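You operate a simulated robot arm through the tools that you are given. There is no shell and no other tool. Be economical: measure what you need, move in short steps, check, and stop when the job is done.

You are at the controls of a simulated robot arm. One attempt, no reset.

JOB
Bring the air up to 4 bar and open the benches valve.
Fine: main valve open first; empty the filter bowl and shut its valve before the benches valve opens; the other outlets stay.

Only the result counts: the job must be done as asked and must still hold three seconds after the hand-in. Knocking over, shifting, dropping, spilling or breaking anything else fails it.

ROBOT AND FRAMES
A 7-joint arm with a two-finger gripper, fixed in place. Base frame: the origin is at the foot of the arm, x ahead of it, y to its left, z up. Readings come in mm, degrees, newtons and seconds.
With the tool pointing down near the work surface it reaches from about 300 to 700 mm from the base axis. Its first joint turns from -66.0 to 66.0 degrees. Payload 2.45 kg.
Tool frame: the origin (TCP) lies between the finger pads and is the grasp point; the fingertips stand 26 mm ahead of it; z points along the fingers, y is the line along which they close. Largest opening 96 mm; the body of the gripper starts 69 mm behind the TCP.
Orientation is told as [roll, pitch, yaw] about the base's x, y, z axes, in that order, counted from this pose: with the fingers straight down and closing along the base's y, the tool's x points along the base's -x, its y along +y and its z along -z.

CONTROLS
- The arm moves only by the tool drive_tool. Its argument "motion" is a list of rows, each a list of 7 numbers: the opening, from 0 (shut) to 1 (fully open), then the shift along the tool's x, y, z in mm, then the turn, a rotation vector about the tool's x, y, z in degrees. In form: [[grip, x, y, z, wx, wy, wz], ...]. A call has 1 to 8 rows; each row shifts and turns the commanded pose from where the row before left it, along the tool's axes as they then stand. Rows are played at 5 a second. More than 50 mm and 8.6 degrees between two rows, or a gripper value outside its range, and nothing of the call is played. A pose out of reach is approached as far as the arm can. The call stops where the force on the tool passes 40 N (or 10 N more than at its start, if that is more) or the arm is blocked; 0.2 s more then pass. The fingers move at their own pace and stop on an object; they squeeze with about 34 N. The grip force told is the motor's: it shows also when the fingers shut on nothing. Time passes only in rows, and 0.2 s behind the last, so rows that do not move let the fingers close. It gives the time, the measured TCP pose, the force on the tool (base axes), the opening and the grip force at its end, in the units of the frame above (readings bear some noise), with the torque about the TCP (base axes, N m) and any sound that the robot's microphone picked up.
- Cameras (640 x 400 px; columns grow to the right, rows downward): "scene" is fixed at [165.8, -390.8, 1430.4]; the picture's right is [0.77, -0.64, 0.00], its down [-0.33, -0.40, -0.86] and it looks along [0.54, 0.66, -0.52] (base axes); focal length 277 px, centre (320, 200). "wrist" rides on the gripper at [82, 3, -98] in the tool frame; the picture's right is [-0.04, 1.00, 0.00], its down [-0.73, -0.03, -0.68] and it looks along [-0.68, -0.03, 0.73] (tool axes); focal length 256 px, centre (320, 200). There is no depth. A picture from a camera that has moved, and an enlarged one, comes with that camera's place and axes in the base frame and with its lens.
- capture(camera): a new picture of that camera. It takes no simulated time.
- zoom(camera, box): a new picture of the part [left, top, right, bottom] of that camera's present view, enlarged. It takes no simulated time.
- job_done(): hands the job in; it is judged then, once.

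Go step by step. Nothing tells you positions but the pictures and the camera data: compare them with the known pose of the tool, close in by small moves and look again before you grip or let go. The budget is 120 turns and 68 pictures, counting those below and the enlarged ones. Unless the task says otherwise, let go and move clear before handing in, and close with one line.

The tools are called after "Request:" by a JSON object that holds its "name" and its "arguments". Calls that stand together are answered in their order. drive_tool: Moves the arm, as the interface text tells. Its arguments: {"type":"object","properties":{"motion":{"type":"array","items":{"type":"array","items":{"type":"number"}}}},"required":["motion"]} The other tools are called the same way: capture (camera) takes a picture; zoom (camera, box) takes an enlarged picture of a part of a camera's view; job_done () hands the job in.

At the start:

```text
clock: 0.0
tool_pos: [418.8, -31.6, 1313.2]
orientation: [-0.1, 0.0, 0.0]
ft_force: [-0.5, -0.4, -0.3]
torque: [0.04, 0.01, 0.02]
width: 95.7
gripper_force: 0.1
```

scene: 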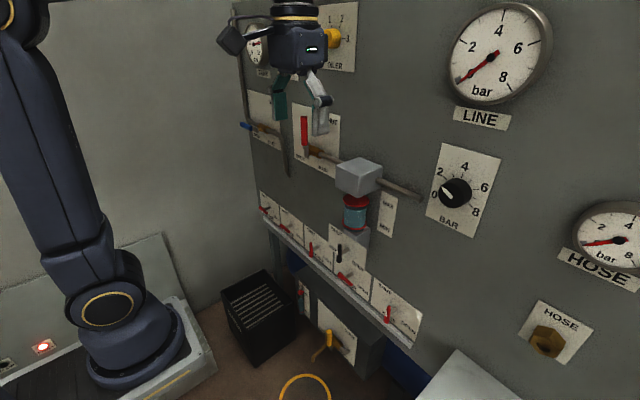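
wrist: 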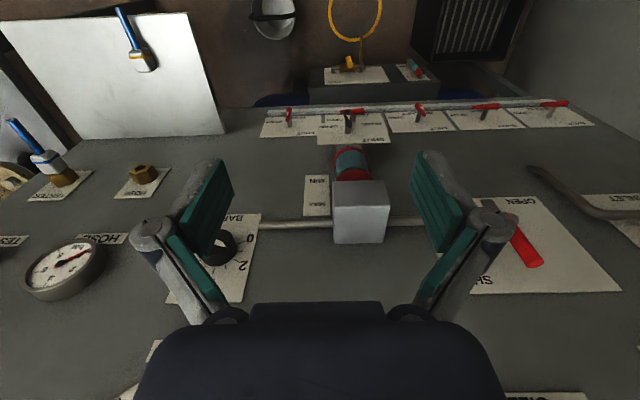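

I see a panel with gauges, a regulator knob, a main valve, a filter bowl and a row of outlet valves. I'll zoom in to read the labels first.

Request:
{"name": "zoom", "arguments": {"camera": "scene", "box": [240, 180, 440, 305]}}

Request:
{"name": "zoom", "arguments": {"camera": "scene", "box": [235, 70, 395, 170]}}

Request:
{"name": "zoom", "arguments": {"camera": "scene", "box": [320, 130, 520, 255]}}

Request:
{"name": "zoom", "arguments": {"camera": "scene", "box": [260, 250, 420, 350]}}

Request:
{"name": "zoom", "arguments": {"camera": "wrist", "box": [240, 90, 600, 315]}}

```text
3.20 times, centred on (340, 242) of scene
camera zoom: at [165.8, -390.8, 1430.4], right [0.77, -0.64, 0.0], down [-0.33, -0.4, -0.86], along [0.54, 0.66, -0.52], focal length 886 px, centre (256, 64)
```

zoom: 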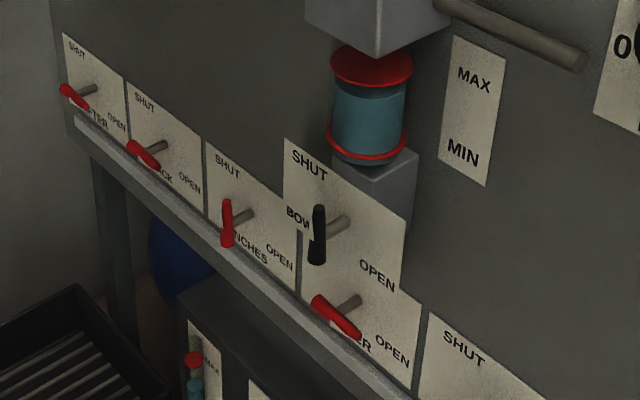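

```text
4.00 times, centred on (315, 120) of scene
camera zoom: at [165.8, -390.8, 1430.4], right [0.77, -0.64, 0.0], down [-0.33, -0.4, -0.86], along [0.54, 0.66, -0.52], focal length 1108 px, centre (340, 520)
```

zoom: 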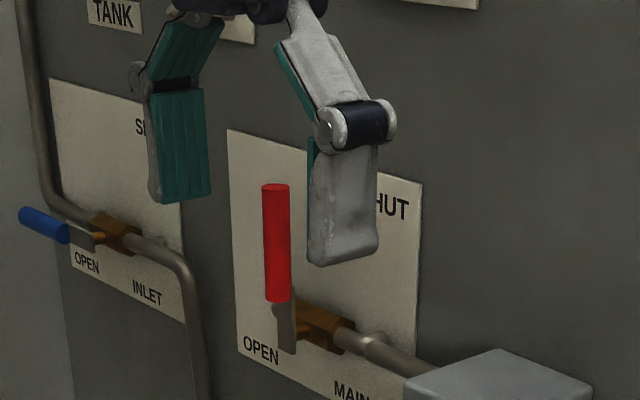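

```text
3.20 times, centred on (420, 192) of scene
camera zoom: at [165.8, -390.8, 1430.4], right [0.77, -0.64, 0.0], down [-0.33, -0.4, -0.86], along [0.54, 0.66, -0.52], focal length 886 px, centre (0, 224)
```

zoom: 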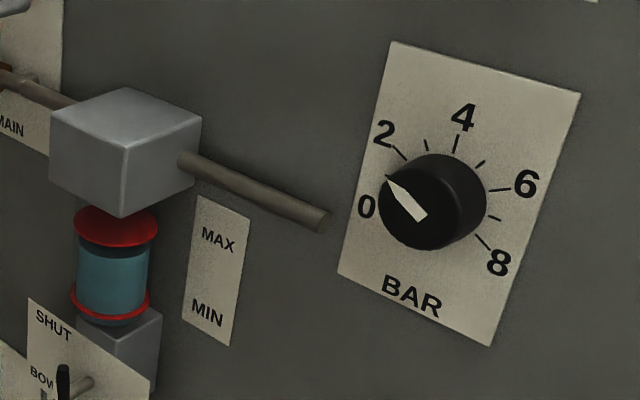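

```text
4.00 times, centred on (340, 300) of scene
camera zoom: at [165.8, -390.8, 1430.4], right [0.77, -0.64, 0.0], down [-0.33, -0.4, -0.86], along [0.54, 0.66, -0.52], focal length 1108 px, centre (240, -200)
```

zoom: 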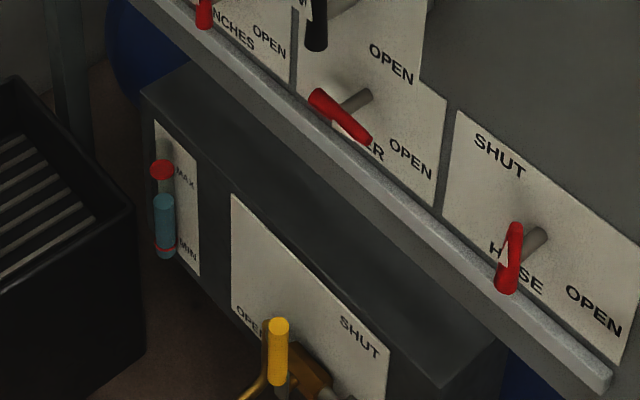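

```text
1.78 times, centred on (420, 202) of wrist
camera zoom: at [337.4, -29.1, 1412.9], right [0.04, 1.0, 0.0], down [0.73, -0.03, 0.68], along [0.68, -0.03, -0.73], focal length 455 px, centre (142, 196)
```

zoom: 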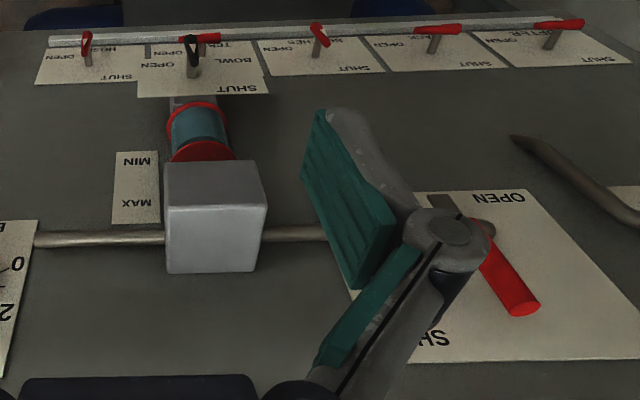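

The panel wall is at about x≈663. The main valve lever sits near (600, 200, 1145–1245), and the bowl and benches valves are lower down. I'll pitch the tool up towards the wall for a frontal view.

Request:
{"name": "drive_tool", "arguments": {"motion": [[1, 0, 0, 0, 0, -8, 0], [1, 0, 0, 0, 0, -8, 0], [1, 0, 0, 0, 0, -8, 0], [1, 0, 0, 0, 0, -8, 0], [1, 0, 0, 0, 0, -8, 0], [1, 0, 0, 0, 0, -5, 0]]}}

Request:
{"name": "capture", "arguments": {"camera": "wrist"}}

```text
clock: 1.4
tool_pos: [419.5, -32.4, 1315.5]
orientation: [0.1, -45.1, 0.1]
ft_force: [-0.9, 0.2, -0.7]
torque: [-0.01, 0.03, 0.03]
width: 95.8
gripper_force: 0.1
```

```text
60 pictures are left
camera wrist: at [292.3, -29.5, 1326.7], right [0.03, 1.0, 0.03], down [0.04, -0.03, 1.0], along [1.0, -0.03, -0.04], focal length 256 px, centre (320, 200)
```

wrist: 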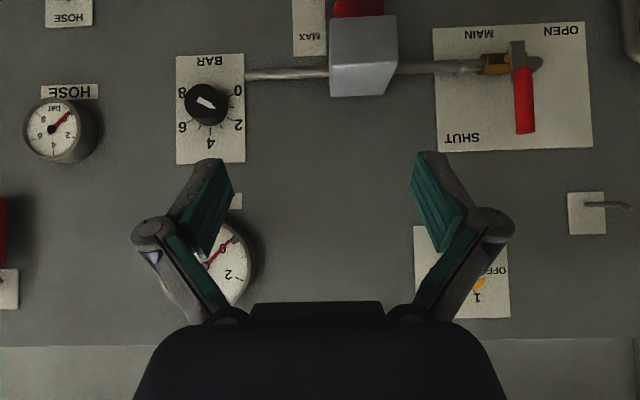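

The frontal view confirms the main lever: pivot at about (600, 203, 1153), pointing up at SHUT, with OPEN to the left. I'll finish the pitch, close the fingers and move to the lever's right side.

Request:
{"name": "drive_tool", "arguments": {"motion": [[0, 0, 0, 0, 0, -8, 0], [0, 0, 0, 0, 0, -8, 0], [0, 0, 0, 0, 0, -8, 0], [0, 0, 0, 0, 0, -8, 0], [0, 0, 0, 0, 0, -8, 0], [0, 0, 0, 0, 0, -5, 0]]}}

Request:
{"name": "drive_tool", "arguments": {"motion": [[0, 25, 48, 0, 0, 0, 0], [0, 25, 48, 0, 0, 0, 0], [0, 25, 48, 0, 0, 0, 0], [0, 25, 48, 0, 0, 0, 0], [0, 0, 0, 45, 0, 0, 0], [0, 0, 0, 45, 0, 0, 0]]}}

Request:
{"name": "capture", "arguments": {"camera": "wrist"}}

Request:
{"name": "capture", "arguments": {"camera": "scene"}}

```text
clock: 2.8
tool_pos: [428.7, -34.3, 1335.1]
orientation: [-16.6, -89.9, 16.7]
ft_force: [0.5, 0.2, 0.2]
torque: [0.02, -0.01, 0.01]
width: 0.1
gripper_force: 27.7
out of reach, approached as far as the arm can: row 5, 6
```

```text
refused: row 1 steps farther than a row can; nothing moved
```

```text
59 pictures are left
camera wrist: at [330.3, -32.6, 1254.2], right [0.0, 1.0, 0.04], down [-0.68, -0.03, 0.73], along [0.73, -0.03, 0.68], focal length 256 px, centre (320, 200)
```

wrist: 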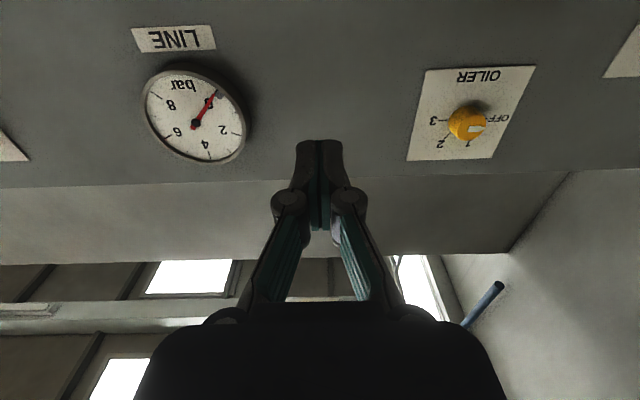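

```text
58 pictures are left
```

scene: 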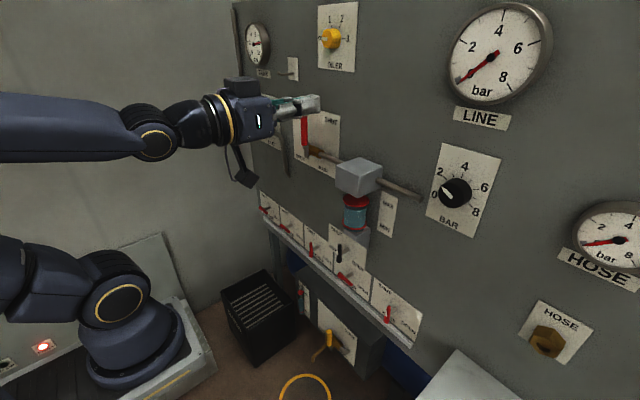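

The tool now points at the wall. The next move goes lower and to the left, in shorter steps.

Request:
{"name": "drive_tool", "arguments": {"motion": [[0, 40, 10, 0, 0, 0, 0], [0, 40, 25, 0, 0, 0, 0], [0, 20, 40, 0, 0, 0, 0], [0, 10, 45, 0, 0, 0, 0], [0, 0, 45, 0, 0, 0, 0], [0, 0, 33, 0, 0, 0, 0]]}}

Request:
{"name": "capture", "arguments": {"camera": "wrist"}}

```text
clock: 4.2
tool_pos: [475.5, 158.3, 1292.2]
orientation: [-38.7, -90.2, 38.5]
ft_force: [0.7, 0.7, 0.1]
torque: [0.02, -0.01, -0.01]
width: 0.0
gripper_force: 28.2
out of reach, approached as far as the arm can: row 1, 2, 3
```

```text
57 pictures are left
camera wrist: at [377.5, 160.9, 1212.3], right [0.0, 1.0, 0.04], down [-0.68, -0.03, 0.73], along [0.73, -0.03, 0.68], focal length 256 px, centre (320, 200)
```

wrist: 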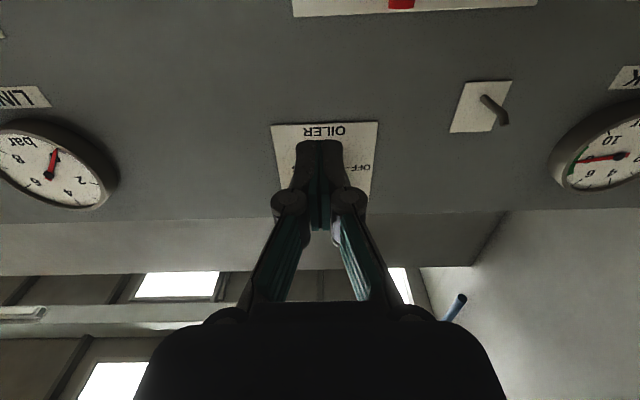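

I'll descend to lever height and approach. The lever's right face is at about y≈195, so I stay at y≈165.

Request:
{"name": "drive_tool", "arguments": {"motion": [[0, 40, 5, 0, 0, 0, 0], [0, 37, 2, 0, 0, 0, 0], [0, 0, 0, 40, 0, 0, 0], [0, 0, 0, 40, 0, 0, 0], [0, 0, 0, 28, 0, 0, 0]]}}

Request:
{"name": "capture", "arguments": {"camera": "scene"}}

Request:
{"name": "capture", "arguments": {"camera": "wrist"}}

```text
clock: 5.4
tool_pos: [585.3, 166.5, 1215.7]
orientation: [-53.9, -89.9, 54.0]
ft_force: [0.5, -0.5, -0.5]
torque: [0.01, 0.0, 0.0]
width: 0.1
gripper_force: 28.5
```

```text
56 pictures are left
```

scene: 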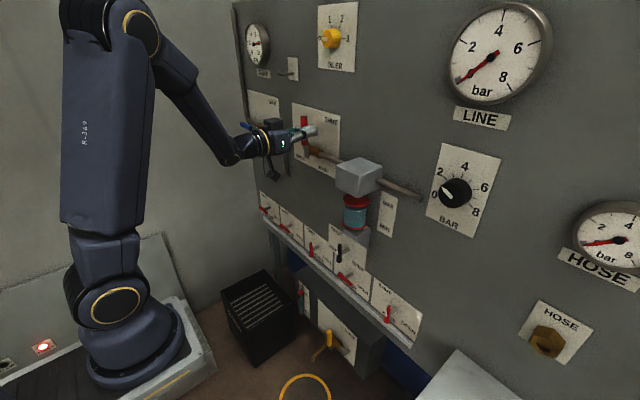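

```text
55 pictures are left
camera wrist: at [487.5, 169.0, 1134.5], right [0.0, 1.0, 0.04], down [-0.68, -0.03, 0.73], along [0.73, -0.03, 0.68], focal length 256 px, centre (320, 200)
```

wrist: 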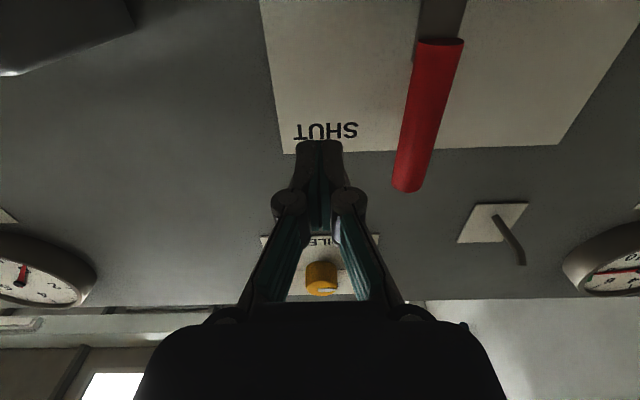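

The fingers are just right of the main lever with nothing touching. I'll push it left along the arc.

Request:
{"name": "drive_tool", "arguments": {"motion": [[0, 0, 15, 0, 0, 0, 0], [0, -1, 12, 0, 0, 0, 0], [0, -1, 12, 0, 0, 0, 0], [0, 0, 12, 0, 0, 0, 0], [0, 1, 11, 0, 0, 0, 0], [0, 6, 10, 0, 0, 0, 0], [0, 6, 10, 0, 0, 0, 0]]}}

Request:
{"name": "capture", "arguments": {"camera": "wrist"}}

```text
clock: 7.0
tool_pos: [582.9, 248.7, 1205.3]
orientation: [-9.5, -89.9, 9.5]
ft_force: [0.0, 0.1, 1.1]
torque: [0.02, 0.01, 0.0]
width: 0.0
gripper_force: 28.4
```

```text
54 pictures are left
camera wrist: at [485.2, 251.8, 1124.5], right [0.0, 1.0, 0.04], down [-0.68, -0.03, 0.73], along [0.73, -0.03, 0.68], focal length 256 px, centre (320, 200)
```

wrist: 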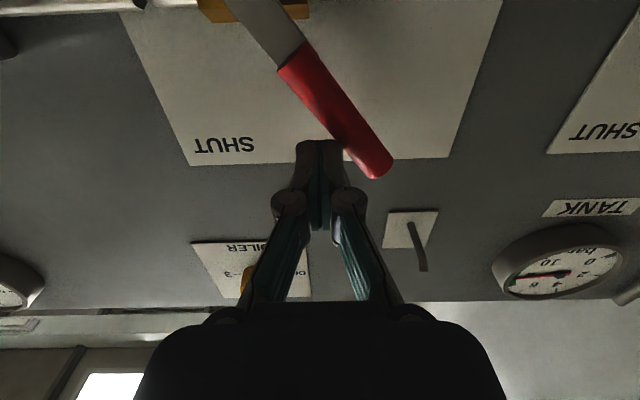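

The lever is following the push, at about 45°. I'll continue left and then down to horizontal.

Request:
{"name": "drive_tool", "arguments": {"motion": [[0, 8, 8, 0, 0, 0, 0], [0, 9, 7, 0, 0, 0, 0], [0, 8, 5, 0, 0, 0, 0], [0, 8, 2, 0, 0, 0, 0], [0, 6, 0, 0, 0, 0, 0], [0, 4, 0, 0, 0, 0, 0]]}}

Request:
{"name": "capture", "arguments": {"camera": "wrist"}}

Request:
{"name": "zoom", "arguments": {"camera": "scene", "box": [235, 70, 395, 170]}}

```text
clock: 8.4
tool_pos: [583.1, 271.4, 1162.0]
orientation: [-128.1, -90.1, 128.1]
ft_force: [-1.0, 0.3, 1.5]
torque: [0.02, -0.05, 0.08]
width: 0.1
gripper_force: 28.4
```

```text
53 pictures are left
camera wrist: at [484.5, 273.7, 1081.4], right [0.0, 1.0, 0.04], down [-0.68, -0.03, 0.73], along [0.73, -0.03, 0.68], focal length 256 px, centre (320, 200)
```

wrist: 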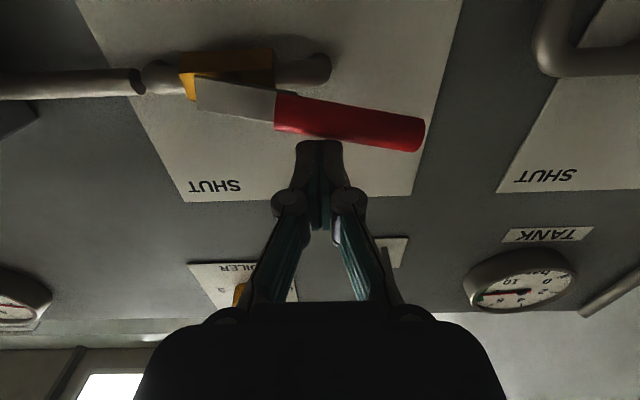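

```text
4.00 times, centred on (315, 120) of scene
camera zoom: at [165.7, -390.8, 1430.4], right [0.77, -0.64, 0.0], down [-0.33, -0.4, -0.86], along [0.54, 0.66, -0.52], focal length 1108 px, centre (340, 520)
```

zoom: 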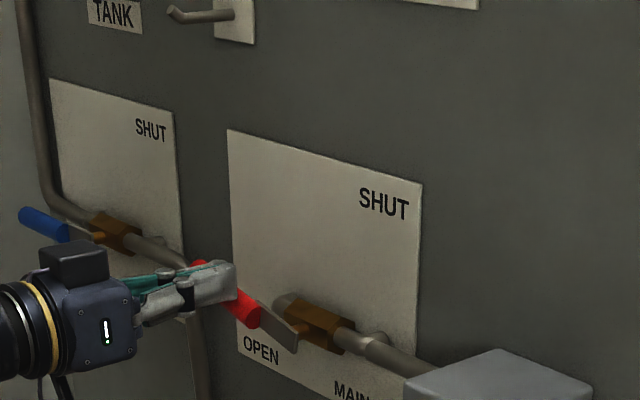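

The lever is nearly horizontal. I'll push a little more until it reaches its stop.

Request:
{"name": "drive_tool", "arguments": {"motion": [[0, 4, 0, 0, 0, 0, 0], [0, 4, 0, 0, 0, 0, 0], [0, 4, 0, 0, 0, 0, 0], [0, 4, 0, 0, 0, 0, 0], [0, 4, 0, 0, 0, 0, 0]]}}

Request:
{"name": "capture", "arguments": {"camera": "wrist"}}

Request:
{"name": "capture", "arguments": {"camera": "scene"}}

```text
clock: 9.6
tool_pos: [583.3, 271.5, 1147.8]
orientation: [163.7, -89.0, -163.9]
ft_force: [-8.3, -1.7, 34.4]
torque: [-0.06, -0.72, 0.17]
width: 6.2
gripper_force: 28.4
```

```text
51 pictures are left
camera wrist: at [486.5, 273.5, 1066.4], right [0.0, 1.0, 0.04], down [-0.69, -0.03, 0.72], along [0.72, -0.03, 0.69], focal length 256 px, centre (320, 200)
```

wrist: 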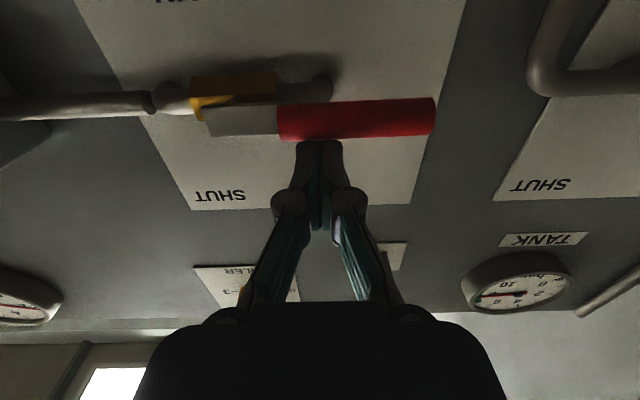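

```text
50 pictures are left
```

scene: 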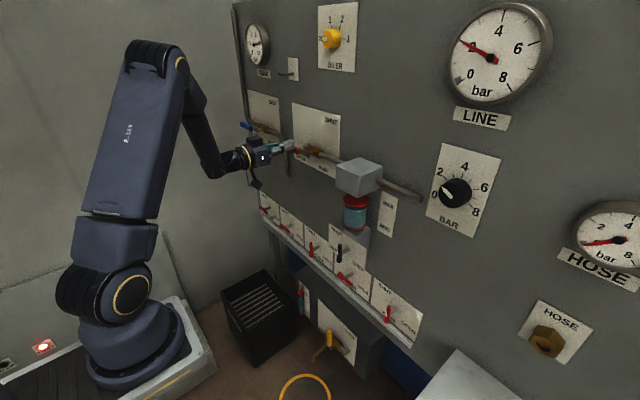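

The lever is against its stop and LINE now reads about 2 bar, so the main valve is open. I'll back off and move over to view the knob, the bowl valve and the outlets.

Request:
{"name": "drive_tool", "arguments": {"motion": [[0, -14, 0, 0, 0, 0, 0], [0, 0, 0, -45, 0, 0, 0], [0, 0, 0, -45, 0, 0, 0], [0, 0, 0, -45, 0, 8, 0], [0, 0, -45, 0, 0, 8, 0], [0, 0, -45, 0, 0, 8, 0], [0, 0, -45, 0, 0, 8, 0], [0, 0, -45, 0, 0, 8, 0]]}}

Request:
{"name": "drive_tool", "arguments": {"motion": [[0, 35, 0, 35, 0, 0, 0], [0, 35, 0, 35, 0, 0, 0], [0, 35, 0, 35, 0, 0, 0], [0, 35, 0, 35, 0, 0, 0], [0, 0, -45, 0, 0, 5, 0]]}}

Request:
{"name": "capture", "arguments": {"camera": "wrist"}}

```text
clock: 11.4
tool_pos: [448.0, 92.3, 1155.8]
orientation: [0.2, -50.0, -0.2]
ft_force: [-0.4, 0.3, 1.2]
torque: [0.01, 0.0, 0.03]
width: 0.0
gripper_force: 28.4
```

```text
clock: 12.6
tool_pos: [488.7, 58.7, 964.8]
orientation: [0.1, -44.9, 0.0]
ft_force: [0.5, -0.2, -0.2]
torque: [0.02, -0.02, 0.01]
width: 0.0
gripper_force: 28.4
out of reach, approached as far as the arm can: row 2, 3
```

```text
49 pictures are left
camera wrist: at [361.7, 61.3, 977.2], right [0.03, 1.0, 0.03], down [0.04, -0.03, 1.0], along [1.0, -0.03, -0.04], focal length 256 px, centre (320, 200)
```

wrist: 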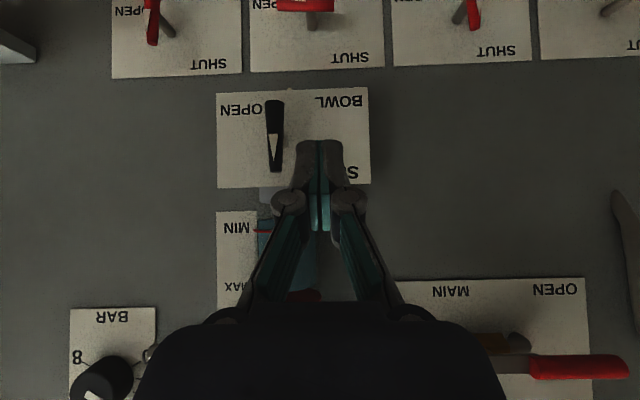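

I have a good frontal view. I'll zoom on the bowl handle, then drop lower to see the outlets.

Request:
{"name": "zoom", "arguments": {"camera": "wrist", "box": [210, 80, 378, 185]}}

Request:
{"name": "drive_tool", "arguments": {"motion": [[0, 35, 0, 35, 0, 0, 0], [0, 35, 0, 35, 0, 0, 0], [0, 35, 40, -35, 0, 0, 0], [0, 30, 0, -30, 0, 0, 0], [0, 30, 0, -30, 0, 0, 0]]}}

Request:
{"name": "capture", "arguments": {"camera": "wrist"}}

```text
3.81 times, centred on (294, 132) of wrist
camera zoom: at [361.7, 61.3, 977.2], right [0.03, 1.0, 0.03], down [0.04, -0.03, 1.0], along [1.0, -0.03, -0.04], focal length 975 px, centre (419, 457)
```

zoom: 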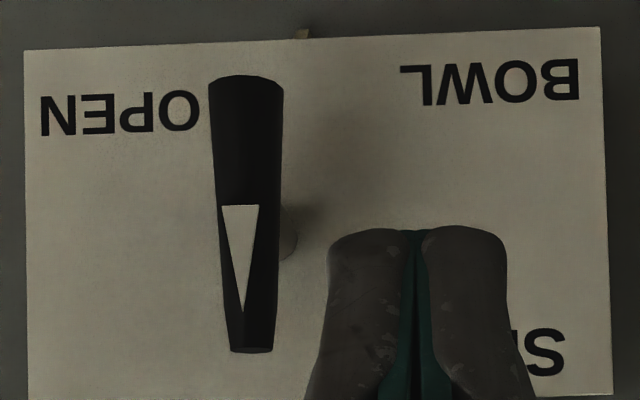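

```text
refused: row 3 steps farther than a row can; nothing moved
```

```text
47 pictures are left
camera wrist: at [361.7, 61.3, 977.2], right [0.03, 1.0, 0.03], down [0.04, -0.03, 1.0], along [1.0, -0.03, -0.04], focal length 256 px, centre (320, 200)
```

wrist: 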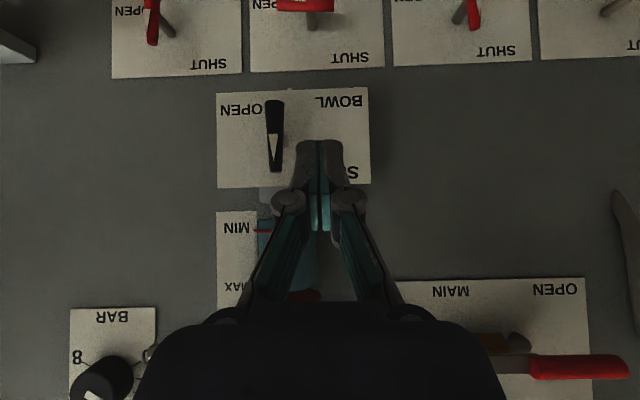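

The bowl handle's pointer is up, meaning SHUT, and OPEN is a quarter turn clockwise. Next I go lower for the outlets.

Request:
{"name": "drive_tool", "arguments": {"motion": [[0, 33, 0, 33, 0, 0, 0], [0, 33, 0, 33, 0, 0, 0], [0, 33, 15, -30, 0, 0, 0], [0, 30, 15, -30, 0, 0, 0], [0, 30, 0, -30, 0, 0, 0], [0, 15, 0, 15, 0, 0, 0]]}}

Request:
{"name": "capture", "arguments": {"camera": "wrist"}}

```text
clock: 14.0
tool_pos: [405.4, 116.0, 811.7]
orientation: [0.0, -44.9, 0.0]
ft_force: [0.0, -0.4, -0.8]
torque: [0.02, -0.02, 0.01]
width: 0.1
gripper_force: 28.8
out of reach, approached as far as the arm can: row 3, 4, 5
```

```text
46 pictures are left
camera wrist: at [277.9, 119.3, 825.3], right [0.03, 1.0, 0.03], down [0.04, -0.03, 1.0], along [1.0, -0.03, -0.04], focal length 256 px, centre (320, 200)
```

wrist: 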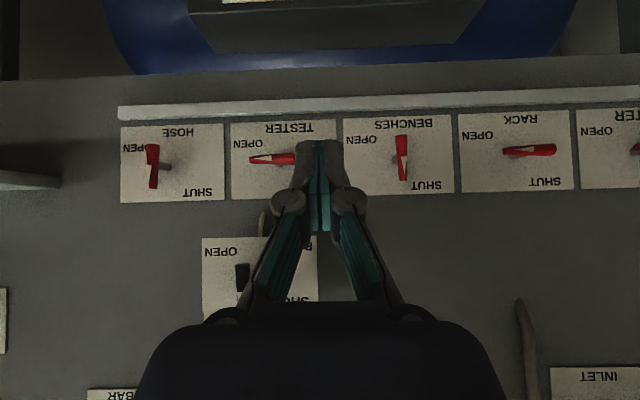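

HOSE and BENCHES are shut (pointers up); TESTER and RACK are open (pointers right). Before draining, I'll check where the bowl drains to.

Request:
{"name": "zoom", "arguments": {"camera": "scene", "box": [220, 250, 420, 375]}}

Request:
{"name": "zoom", "arguments": {"camera": "scene", "box": [310, 150, 410, 280]}}

```text
3.20 times, centred on (320, 312) of scene
camera zoom: at [165.8, -390.8, 1430.4], right [0.77, -0.64, 0.0], down [-0.33, -0.4, -0.86], along [0.54, 0.66, -0.52], focal length 886 px, centre (320, -160)
```

zoom: 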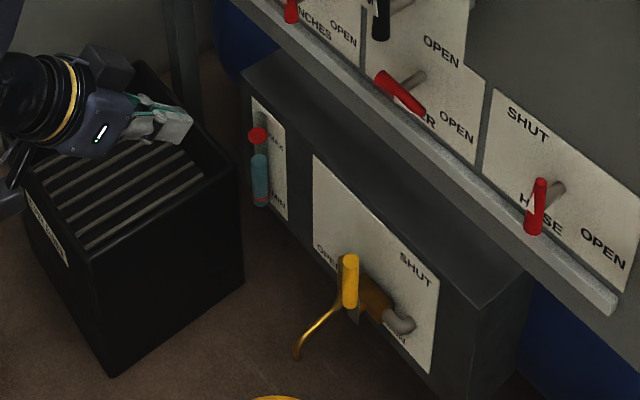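

```text
3.08 times, centred on (360, 215) of scene
camera zoom: at [165.8, -390.8, 1430.4], right [0.77, -0.64, 0.0], down [-0.33, -0.4, -0.86], along [0.54, 0.66, -0.52], focal length 852 px, centre (197, 154)
```

zoom: 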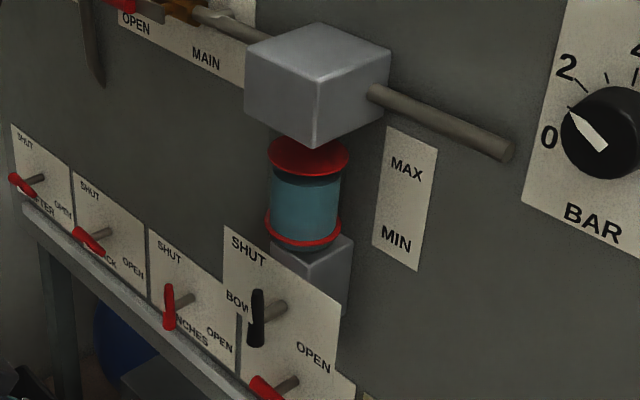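

There's a lower box with its own level glass and a yellow valve. I'll lower the wrist camera to read it before opening anything.

Request:
{"name": "drive_tool", "arguments": {"motion": [[0, 30, 0, 30, 0, 0, 0], [0, 33, 0, 33, 0, 0, 0], [0, 33, 0, 33, 0, 0, 0], [0, 33, 0, 33, 0, 0, 0], [0, 33, 0, 33, 0, 0, 0]]}}

Request:
{"name": "capture", "arguments": {"camera": "wrist"}}

```text
clock: 15.2
tool_pos: [403.8, 118.0, 585.0]
orientation: [0.0, -44.9, 0.1]
ft_force: [0.0, 0.3, 0.1]
torque: [0.01, 0.0, 0.02]
width: 0.2
gripper_force: 28.7
```

```text
43 pictures are left
camera wrist: at [276.4, 120.5, 597.4], right [0.03, 1.0, 0.03], down [0.04, -0.03, 1.0], along [1.0, -0.03, -0.04], focal length 256 px, centre (320, 200)
```

wrist: 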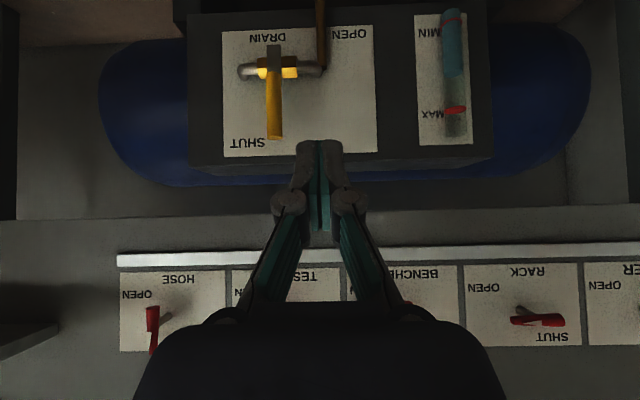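

The lower unit is just the receiver tank's drain (shut, level below MAX), so I'll leave it. Now I rise to the bowl valve height (handle at about (570, 19, 915)), then pitch forward.

Request:
{"name": "drive_tool", "arguments": {"motion": [[0, -33, -14, -33, 0, 0, 0], [0, -33, -14, -33, 0, 0, 0], [0, -33, -14, -33, 0, 0, 0], [0, -33, -14, -33, 0, 0, 0], [0, -33, -14, -33, 0, 0, 0], [0, -33, -14, -33, 0, 0, 0], [0, -33, -14, -33, 0, 0, 0]]}}

Request:
{"name": "drive_tool", "arguments": {"motion": [[0.6, 0, 0, 0, 0, -8, 0], [0.6, 0, 0, 0, 0, -8, 0], [0.6, 0, 0, 0, 0, -8, 0], [0.6, 0, 0, 0, 0, -8, 0], [0.6, 0, 0, 0, 0, -8, 0], [0.6, 0, 0, 0, 0, -5, 0]]}}

Request:
{"name": "capture", "arguments": {"camera": "wrist"}}

```text
clock: 16.8
tool_pos: [464.7, 34.9, 866.5]
orientation: [0.0, -44.9, 0.0]
ft_force: [0.0, 0.0, 0.1]
torque: [0.01, 0.02, 0.02]
width: 0.0
gripper_force: 28.5
out of reach, approached as far as the arm can: row 5, 6, 7
```

```text
clock: 18.2
tool_pos: [467.3, 36.0, 862.7]
orientation: [174.3, -89.7, -174.2]
ft_force: [-1.1, -0.8, 0.5]
torque: [-0.03, 0.01, 0.03]
width: 57.5
gripper_force: 0.0
out of reach, approached as far as the arm can: row 1
```

```text
42 pictures are left
camera wrist: at [369.7, 37.8, 782.2], right [0.0, 1.0, 0.04], down [-0.68, -0.03, 0.73], along [0.73, -0.03, 0.68], focal length 256 px, centre (320, 200)
```

wrist: 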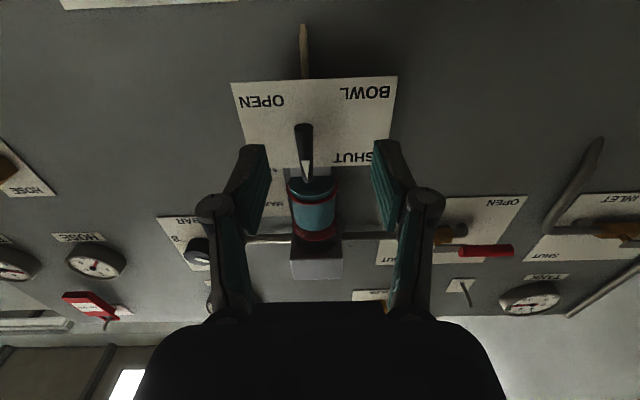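

The handle triangulates to (578, 17, 912), with the plate at x≈609. I'll move the open fingers around it.

Request:
{"name": "drive_tool", "arguments": {"motion": [[0.5, -25, -10, 0, 0, 0, 0], [0.5, -24, -9, 0, 0, 0, 0], [0.5, 0, 0, 35, 0, 0, 0], [0.5, 0, 0, 35, 0, 0, 0]]}}

Request:
{"name": "capture", "arguments": {"camera": "wrist"}}

```text
clock: 19.2
tool_pos: [537.3, 15.3, 911.9]
orientation: [138.7, -90.0, -138.8]
ft_force: [0.6, 0.1, -0.4]
torque: [0.01, -0.02, -0.01]
width: 48.0
gripper_force: 0.1
```

```text
41 pictures are left
camera wrist: at [438.9, 18.1, 830.9], right [0.0, 1.0, 0.04], down [-0.68, -0.03, 0.73], along [0.73, -0.03, 0.68], focal length 256 px, centre (320, 200)
```

wrist: 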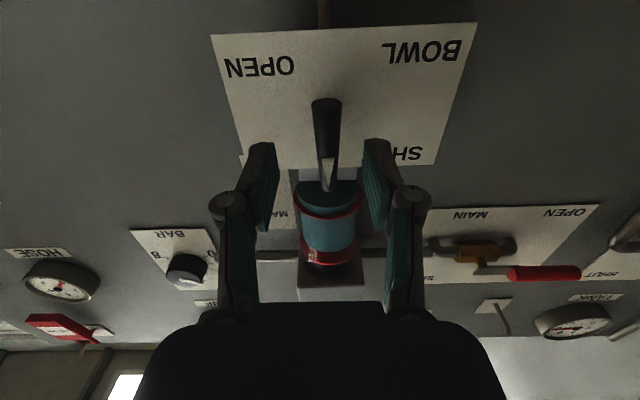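

It's centred; I'll advance the last 32 mm and close.

Request:
{"name": "drive_tool", "arguments": {"motion": [[0.5, 0, 1.5, 17, 0, 0, 0], [0.5, 0, 0, 16, 0, 0, 0], [0, 0, 0, 0, 0, 0, 0], [0, 0, 0, 0, 0, 0, 0], [0, 0, 0, 0, 0, 0, 0]]}}

Request:
{"name": "capture", "arguments": {"camera": "wrist"}}

```text
clock: 20.4
tool_pos: [569.7, 19.7, 911.8]
orientation: [96.8, -89.9, -96.5]
ft_force: [2.2, 14.9, 0.4]
torque: [0.02, 0.15, 0.05]
width: 16.0
gripper_force: 35.8
```

```text
40 pictures are left
camera wrist: at [472.1, 22.2, 831.2], right [-0.01, 1.0, 0.04], down [-0.68, -0.03, 0.73], along [0.73, -0.02, 0.68], focal length 256 px, centre (320, 200)
```

wrist: 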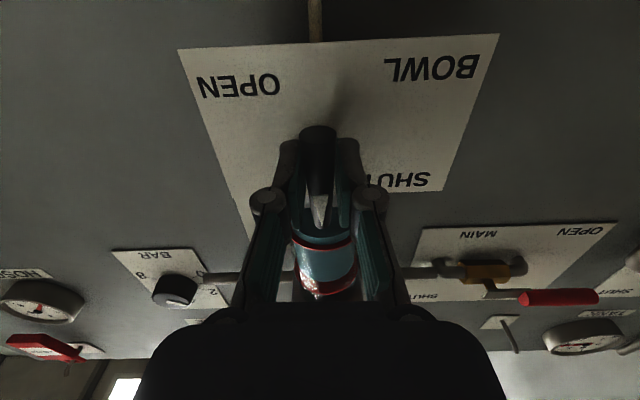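

The handle is gripped at 16 mm width. I'll relax the small side load and turn clockwise in steps.

Request:
{"name": "drive_tool", "arguments": {"motion": [[0, 0, 3, 0, 0, 0, 0], [0, 0, 0, 0, 0, 0, 8], [0, 0, 0, 0, 0, 0, 8], [0, 0, 0, 0, 0, 0, 8], [0, 0, 0, 0, 0, 0, 8]]}}

Request:
{"name": "capture", "arguments": {"camera": "wrist"}}

```text
clock: 21.6
tool_pos: [570.6, 18.5, 911.9]
orientation: [90.0, -57.9, -90.2]
ft_force: [0.7, -8.9, 0.0]
torque: [-0.05, 0.48, 0.26]
width: 15.8
gripper_force: 41.4
```

```text
39 pictures are left
camera wrist: at [472.2, 64.7, 845.2], right [0.0, 0.83, 0.56], down [-0.68, -0.41, 0.61], along [0.73, -0.39, 0.56], focal length 256 px, centre (320, 200)
```

wrist: 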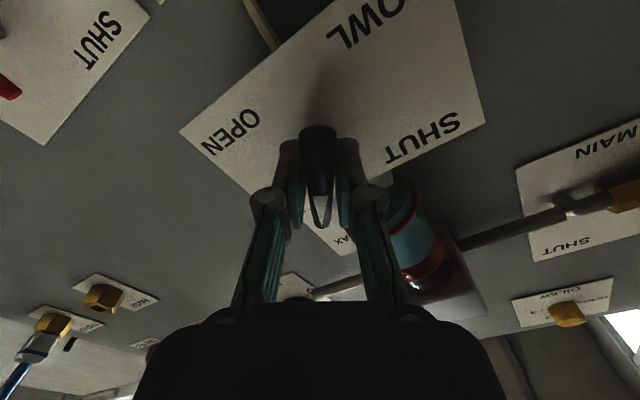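

The handle turns with the grip and the side forces are low. I'll continue to 90°.

Request:
{"name": "drive_tool", "arguments": {"motion": [[0, 0, -1, 0, 0, 0, 8], [0, 0, 0, 0, 0, 0, 8], [0, 0, 0, 0, 0, 0, 8], [0, 0, 0, 0, 0, 0, 8], [0, 0, 0, 0, 0, 0, 8], [0, 0, 0, 0, 0, 0, 8], [0, 0, 0, 0, 0, 0, 8], [0, 0, 0, 0, 0, 0, 2]]}}

Request:
{"name": "capture", "arguments": {"camera": "wrist"}}

Request:
{"name": "zoom", "arguments": {"camera": "scene", "box": [310, 150, 410, 280]}}

```text
clock: 23.4
tool_pos: [569.8, 18.9, 909.9]
orientation: [89.9, -0.1, -90.2]
ft_force: [-5.2, -20.0, -19.6]
torque: [-0.06, 0.07, 0.74]
width: 15.7
gripper_force: 41.6
```

```text
38 pictures are left
camera wrist: at [472.5, 99.1, 914.3], right [0.0, -0.04, 1.0], down [-0.68, -0.73, -0.03], along [0.73, -0.68, -0.03], focal length 256 px, centre (320, 200)
```

wrist: 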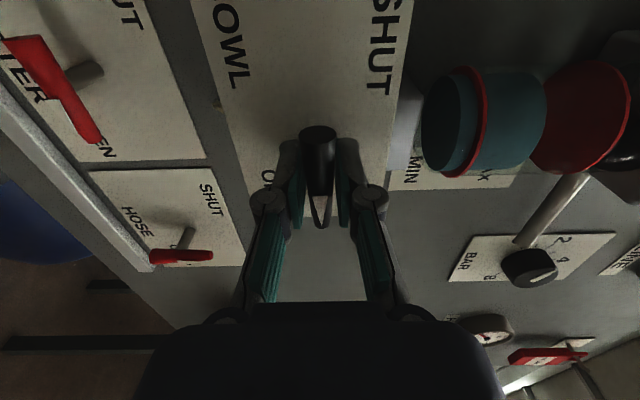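

```text
3.08 times, centred on (360, 215) of scene
camera zoom: at [166.1, -391.3, 1430.2], right [0.77, -0.64, 0.0], down [-0.33, -0.4, -0.86], along [0.54, 0.66, -0.52], focal length 852 px, centre (197, 154)
```

zoom: 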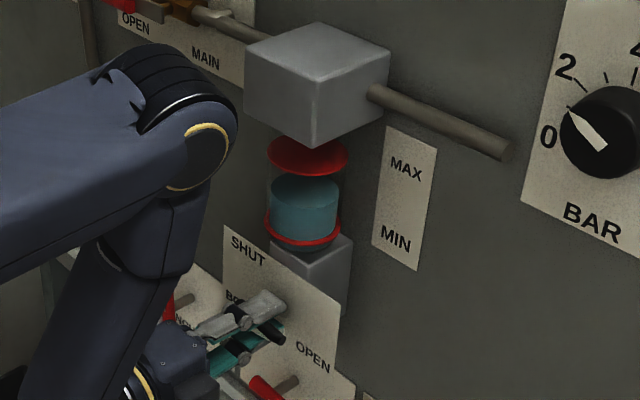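

The bowl level is dropping. I'll hold still and wait for it to empty.

Request:
{"name": "drive_tool", "arguments": {"motion": [[0, 0, 0, 0, 0, 0, 0], [0, 0, 0, 0, 0, 0, 0], [0, 0, 0, 0, 0, 0, 0], [0, 0, 0, 0, 0, 0, 0], [0, 0, 0, 0, 0, 0, 0], [0, 0, 0, 0, 0, 0, 0], [0, 0, 0, 0, 0, 0, 0], [0, 0, 0, 0, 0, 0, 0]]}}

Request:
{"name": "drive_tool", "arguments": {"motion": [[0, 0, 0, 0, 0, 0, 0], [0, 0, 0, 0, 0, 0, 0], [0, 0, 0, 0, 0, 0, 0], [0, 0, 0, 0, 0, 0, 0], [0, 0, 0, 0, 0, 0, 0], [0, 0, 0, 0, 0, 0, 0], [0, 0, 0, 0, 0, 0, 0], [0, 0, 0, 0, 0, 0, 0]]}}

Request:
{"name": "zoom", "arguments": {"camera": "scene", "box": [310, 150, 410, 280]}}

```text
clock: 25.2
tool_pos: [568.8, 18.7, 910.0]
orientation: [89.6, -0.2, -90.3]
ft_force: [-8.9, -19.3, -25.1]
torque: [-0.05, 0.08, -0.12]
width: 15.7
gripper_force: 41.7
```

```text
clock: 27.0
tool_pos: [570.2, 18.7, 910.1]
orientation: [89.8, -0.2, -90.2]
ft_force: [-8.9, -18.8, -24.6]
torque: [-0.04, 0.1, -0.12]
width: 15.6
gripper_force: 41.1
```

```text
3.08 times, centred on (360, 215) of scene
camera zoom: at [166.1, -391.3, 1430.2], right [0.77, -0.64, 0.0], down [-0.33, -0.4, -0.86], along [0.54, 0.66, -0.52], focal length 852 px, centre (197, 154)
```

zoom: 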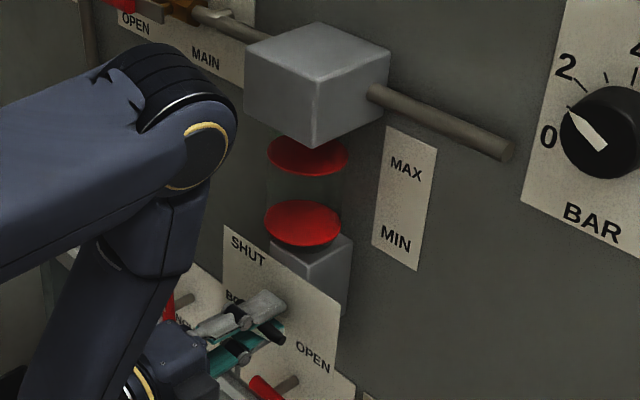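

No blue is left in the scene view. I'll wait a little longer and check from the side with the wrist camera.

Request:
{"name": "drive_tool", "arguments": {"motion": [[0, 0, 0, 0, 0, 0, 0], [0, 0, 0, 0, 0, 0, 0], [0, 0, 0, 0, 0, 0, 0], [0, 0, 0, 0, 0, 0, 0], [0, 0, 0, 0, 0, 0, 0], [0, 0, 0, 0, 0, 0, 0], [0, 0, 0, 0, 0, 0, 0], [0, 0, 0, 0, 0, 0, 0]]}}

Request:
{"name": "zoom", "arguments": {"camera": "wrist", "box": [380, 30, 640, 200]}}

```text
clock: 28.8
tool_pos: [569.3, 17.8, 910.0]
orientation: [89.7, -0.1, -90.2]
ft_force: [-8.0, -19.5, -24.6]
torque: [-0.03, 0.11, -0.14]
width: 16.0
gripper_force: 41.4
```

```text
2.35 times, centred on (510, 115) of wrist
camera zoom: at [472.6, 99.3, 914.3], right [0.0, -0.04, 1.0], down [-0.68, -0.73, -0.02], along [0.73, -0.68, -0.03], focal length 602 px, centre (-127, 400)
```

zoom: 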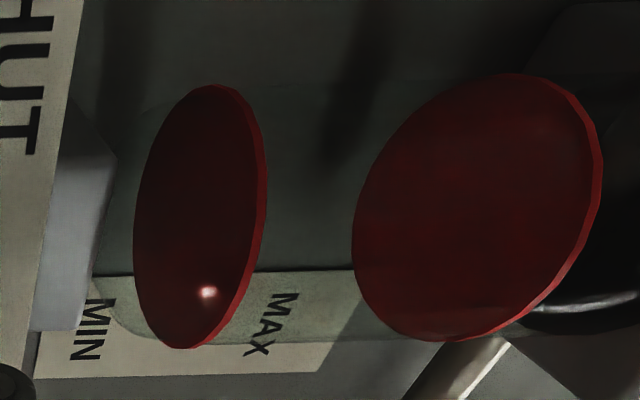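

The bowl is empty, so I'll shut its valve by turning back 90°.

Request:
{"name": "drive_tool", "arguments": {"motion": [[0, 0, 0, 0, 0, 0, -8], [0, 0, 0, 0, 0, 0, -8], [0, 0, 0, 0, 0, 0, -8], [0, 0, 0, 0, 0, 0, -8], [0, 0, 0, 0, 0, 0, -8], [0, 0, 0, 0, 0, 0, -8], [0, 0, 0, 0, 0, 0, -8], [0, 0, 0, 0, 0, 0, -8]]}}

Request:
{"name": "drive_tool", "arguments": {"motion": [[0, 0, 0, 0, 0, 0, -8], [0, 0, 0, 0, 0, 0, -8], [0, 0, 0, 0, 0, 0, -8], [0, 0, 0, 0, 0, 0, -3], [0, 0, 0, 0, 0, 0, 0]]}}

Request:
{"name": "capture", "arguments": {"camera": "wrist"}}

```text
clock: 30.6
tool_pos: [569.8, 18.8, 911.9]
orientation: [90.0, -64.0, -90.0]
ft_force: [-7.0, -19.8, -11.4]
torque: [-0.03, 0.21, 0.02]
width: 15.6
gripper_force: 41.7
```

```text
clock: 31.8
tool_pos: [570.4, 20.1, 911.1]
orientation: [-98.5, -89.0, 98.5]
ft_force: [-7.7, -11.6, -0.1]
torque: [0.61, -0.37, -0.05]
width: 15.9
gripper_force: 41.8
```

```text
34 pictures are left
camera wrist: at [472.6, 21.2, 830.8], right [0.0, 1.0, 0.02], down [-0.68, -0.02, 0.73], along [0.73, -0.01, 0.68], focal length 256 px, centre (320, 200)
```

wrist: 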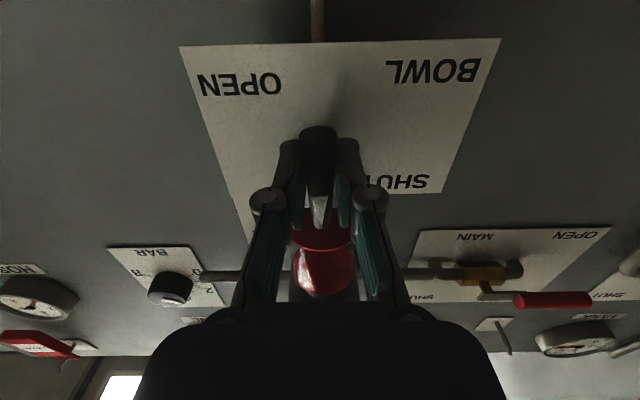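

The handle is back at its SHUT stop. I'll release, retreat and go up to the regulator knob.

Request:
{"name": "drive_tool", "arguments": {"motion": [[0, 0, 0, 0, 0, 0, 1.5], [0.5, 0, 0, 0, 0, 0, 0], [0.5, 0, 0, 0, 0, 0, 0], [0.5, 0, 0, -48, 0, 0, 0], [0.5, 0, 0, -48, 0, 0, 0]]}}

Request:
{"name": "capture", "arguments": {"camera": "wrist"}}

Request:
{"name": "drive_tool", "arguments": {"motion": [[0.7, -38, -29, 0, 0, 0, 0], [0.7, -38, -29, 0, 0, 0, 0], [0.7, -38, -29, 0, 0, 0, 0], [0.7, -38, -29, 0, 0, 0, 0], [0.7, -38, -29, 0, 0, 0, 0], [0.7, -38, -29, 0, 0, 0, 0], [0.7, -25, -29, 0, 0, 0, 0]]}}

Request:
{"name": "capture", "arguments": {"camera": "wrist"}}

Request:
{"name": "capture", "arguments": {"camera": "scene"}}

```text
clock: 33.0
tool_pos: [473.2, 19.6, 912.5]
orientation: [106.2, -89.6, -106.2]
ft_force: [0.7, -0.2, -0.2]
torque: [-0.01, 0.02, -0.03]
width: 48.2
gripper_force: 0.1
```

```text
33 pictures are left
camera wrist: at [375.0, 22.4, 831.2], right [0.0, 1.0, 0.05], down [-0.68, -0.03, 0.73], along [0.73, -0.03, 0.68], focal length 256 px, centre (320, 200)
```

wrist: 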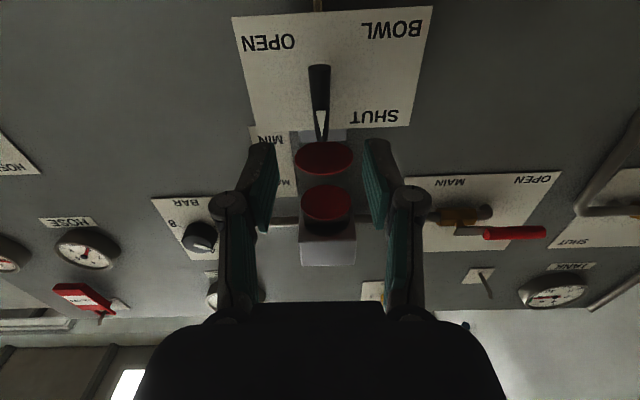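

```text
clock: 34.6
tool_pos: [509.0, -197.8, 1133.8]
orientation: [93.4, -89.5, -93.6]
ft_force: [-0.5, 0.5, 0.3]
torque: [0.01, 0.04, 0.04]
width: 67.1
gripper_force: 0.1
out of reach, approached as far as the arm can: row 2, 3, 4
```

```text
32 pictures are left
camera wrist: at [410.7, -194.1, 1053.7], right [0.0, 1.0, 0.05], down [-0.68, -0.03, 0.73], along [0.73, -0.03, 0.68], focal length 256 px, centre (320, 200)
```

wrist: 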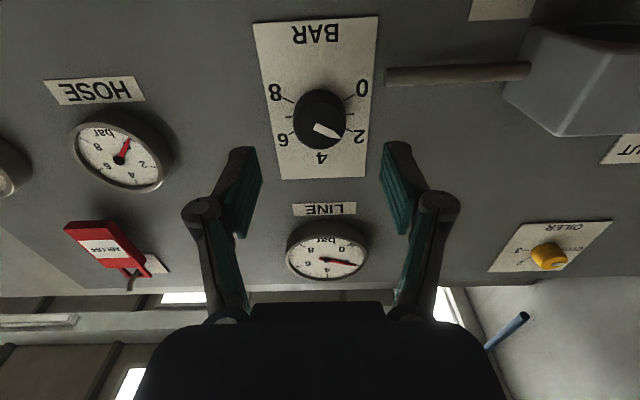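

```text
31 pictures are left
```

scene: 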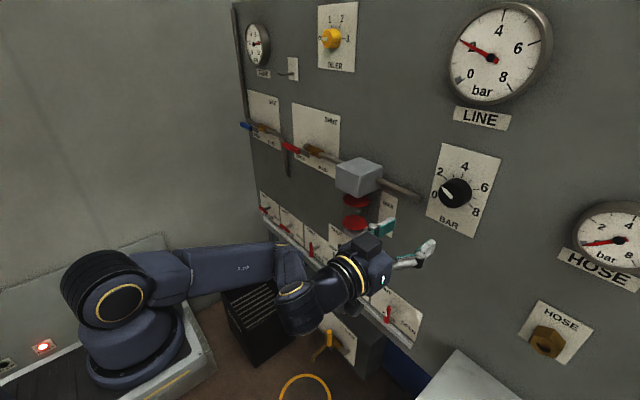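

The knob points at 2, matching the LINE gauge. Its centre is about (650, -200, 1167), so I'll approach with open fingers.

Request:
{"name": "drive_tool", "arguments": {"motion": [[0.8, -33, -2, 0, 0, 0, 0], [0.8, 0, 0, 40, 0, 0, 0], [0.8, 0, 0, 30, 0, 0, 0]]}}

Request:
{"name": "capture", "arguments": {"camera": "wrist"}}

Request:
{"name": "zoom", "arguments": {"camera": "scene", "box": [320, 130, 520, 255]}}

```text
clock: 35.4
tool_pos: [584.8, -199.1, 1166.8]
orientation: [84.4, -89.5, -84.4]
ft_force: [-0.1, 0.5, -0.1]
torque: [0.0, 0.01, -0.01]
width: 76.8
gripper_force: 0.0
out of reach, approached as far as the arm can: row 1
```

```text
30 pictures are left
camera wrist: at [486.3, -196.3, 1085.6], right [0.0, 1.0, 0.05], down [-0.68, -0.04, 0.73], along [0.73, -0.03, 0.68], focal length 256 px, centre (320, 200)
```

wrist: 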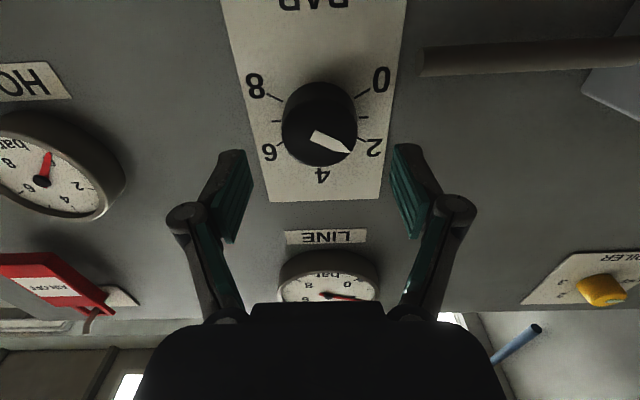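

```text
3.20 times, centred on (420, 192) of scene
camera zoom: at [165.8, -390.8, 1430.4], right [0.77, -0.64, 0.0], down [-0.33, -0.4, -0.86], along [0.54, 0.66, -0.52], focal length 886 px, centre (0, 224)
```

zoom: 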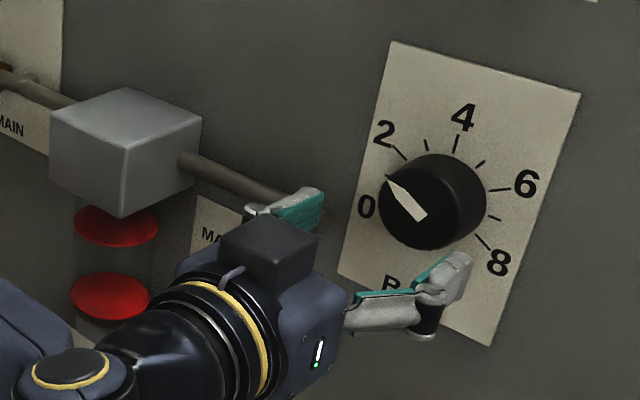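

Aligned. I'll advance over the knob, close, and leave time for the grip.

Request:
{"name": "drive_tool", "arguments": {"motion": [[0.8, 0, -1, 22, 0, 0, 0], [0.8, 0, 0, 20, 0, 0, 0], [0, 0, 0, 0, 0, 0, 0], [0, 0, 0, 0, 0, 0, 0], [0, 0, 0, 0, 0, 0, 0]]}}

Request:
{"name": "capture", "arguments": {"camera": "wrist"}}

```text
clock: 36.6
tool_pos: [627.1, -199.4, 1166.8]
orientation: [88.6, -89.5, -88.4]
ft_force: [-1.1, 6.7, 0.1]
torque: [-0.05, 0.05, 0.15]
width: 52.0
gripper_force: 41.2
```

```text
28 pictures are left
camera wrist: at [530.3, -197.0, 1086.2], right [0.0, 1.0, 0.05], down [-0.68, -0.04, 0.73], along [0.73, -0.03, 0.68], focal length 256 px, centre (320, 200)
```

wrist: 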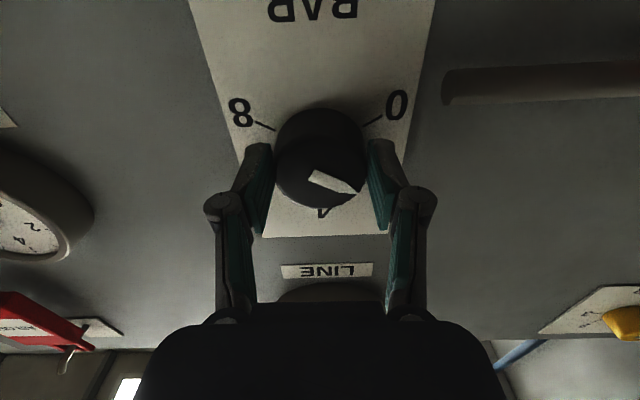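

Gripped at 52 mm. I'll turn clockwise about 48° first and check the gauge.

Request:
{"name": "drive_tool", "arguments": {"motion": [[0, 0, 0, 0, 0, 0, 8], [0, 0, 0, 0, 0, 0, 8], [0, 0, 0, 0, 0, 0, 8], [0, 0, 0, 0, 0, 0, 8], [0, 0, 0, 0, 0, 0, 8], [0, 0, 0, 0, 0, 0, 8], [0, 0, 0, 0, 0, 0, 0]]}}

Request:
{"name": "zoom", "arguments": {"camera": "scene", "box": [400, 0, 560, 250]}}

```text
clock: 38.2
tool_pos: [627.8, -197.7, 1167.7]
orientation: [90.4, -41.5, -89.6]
ft_force: [26.0, 12.5, 15.0]
torque: [-0.08, -0.23, 0.03]
width: 51.5
gripper_force: 44.4
```

```text
1.60 times, centred on (480, 125) of scene
camera zoom: at [166.4, -390.2, 1430.5], right [0.77, -0.64, 0.0], down [-0.33, -0.4, -0.86], along [0.54, 0.66, -0.52], focal length 443 px, centre (64, 320)
```

zoom: 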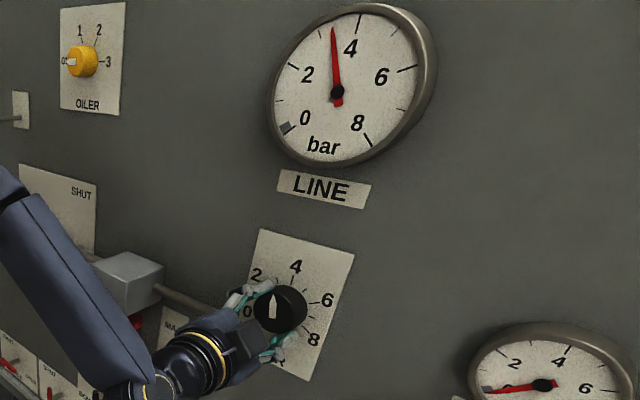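

Request:
{"name": "zoom", "arguments": {"camera": "scene", "box": [445, 0, 555, 106]}}

```text
3.77 times, centred on (500, 53) of scene
camera zoom: at [166.4, -390.2, 1430.5], right [0.77, -0.64, 0.0], down [-0.33, -0.4, -0.86], along [0.54, 0.66, -0.52], focal length 1045 px, centre (-359, 755)
```

zoom: 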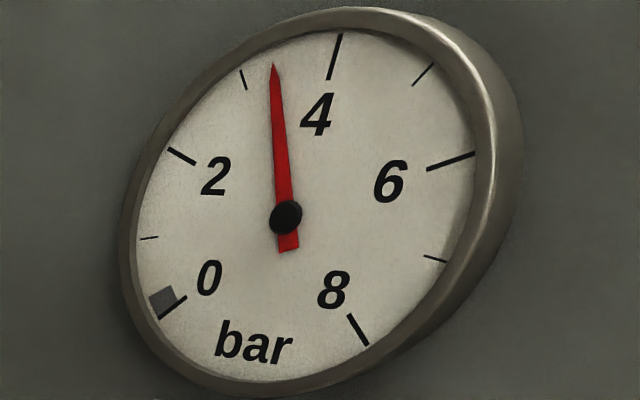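

The gauge reads about 3.4. I'll turn 16° more.

Request:
{"name": "drive_tool", "arguments": {"motion": [[0, 0, 0, 0, 0, 0, 8], [0, 0, 0, 0, 0, 0, 8], [0, 0, 0, 0, 0, 0, 0], [0, 0, 0, 0, 0, 0, 0], [0, 0, 0, 0, 0, 0, 0], [0, 0, 0, 0, 0, 0, 0]]}}

Request:
{"name": "zoom", "arguments": {"camera": "scene", "box": [445, 0, 555, 106]}}

```text
clock: 39.6
tool_pos: [628.3, -198.5, 1168.7]
orientation: [90.6, -25.6, -89.7]
ft_force: [15.3, 20.6, 20.9]
torque: [-0.1, 0.34, 0.86]
width: 51.4
gripper_force: 44.7
```

```text
3.77 times, centred on (500, 53) of scene
camera zoom: at [165.9, -390.0, 1430.6], right [0.77, -0.64, 0.0], down [-0.33, -0.4, -0.86], along [0.54, 0.66, -0.52], focal length 1045 px, centre (-359, 755)
```

zoom: 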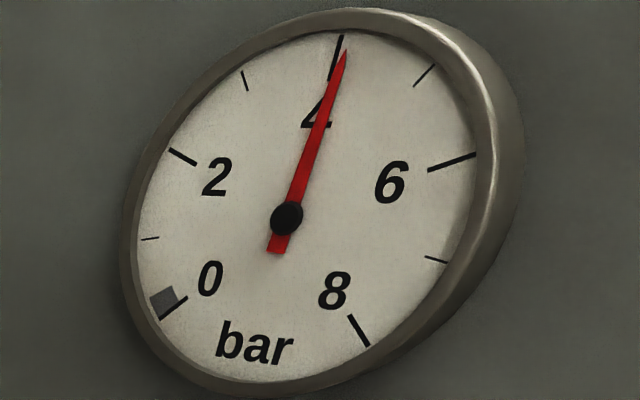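

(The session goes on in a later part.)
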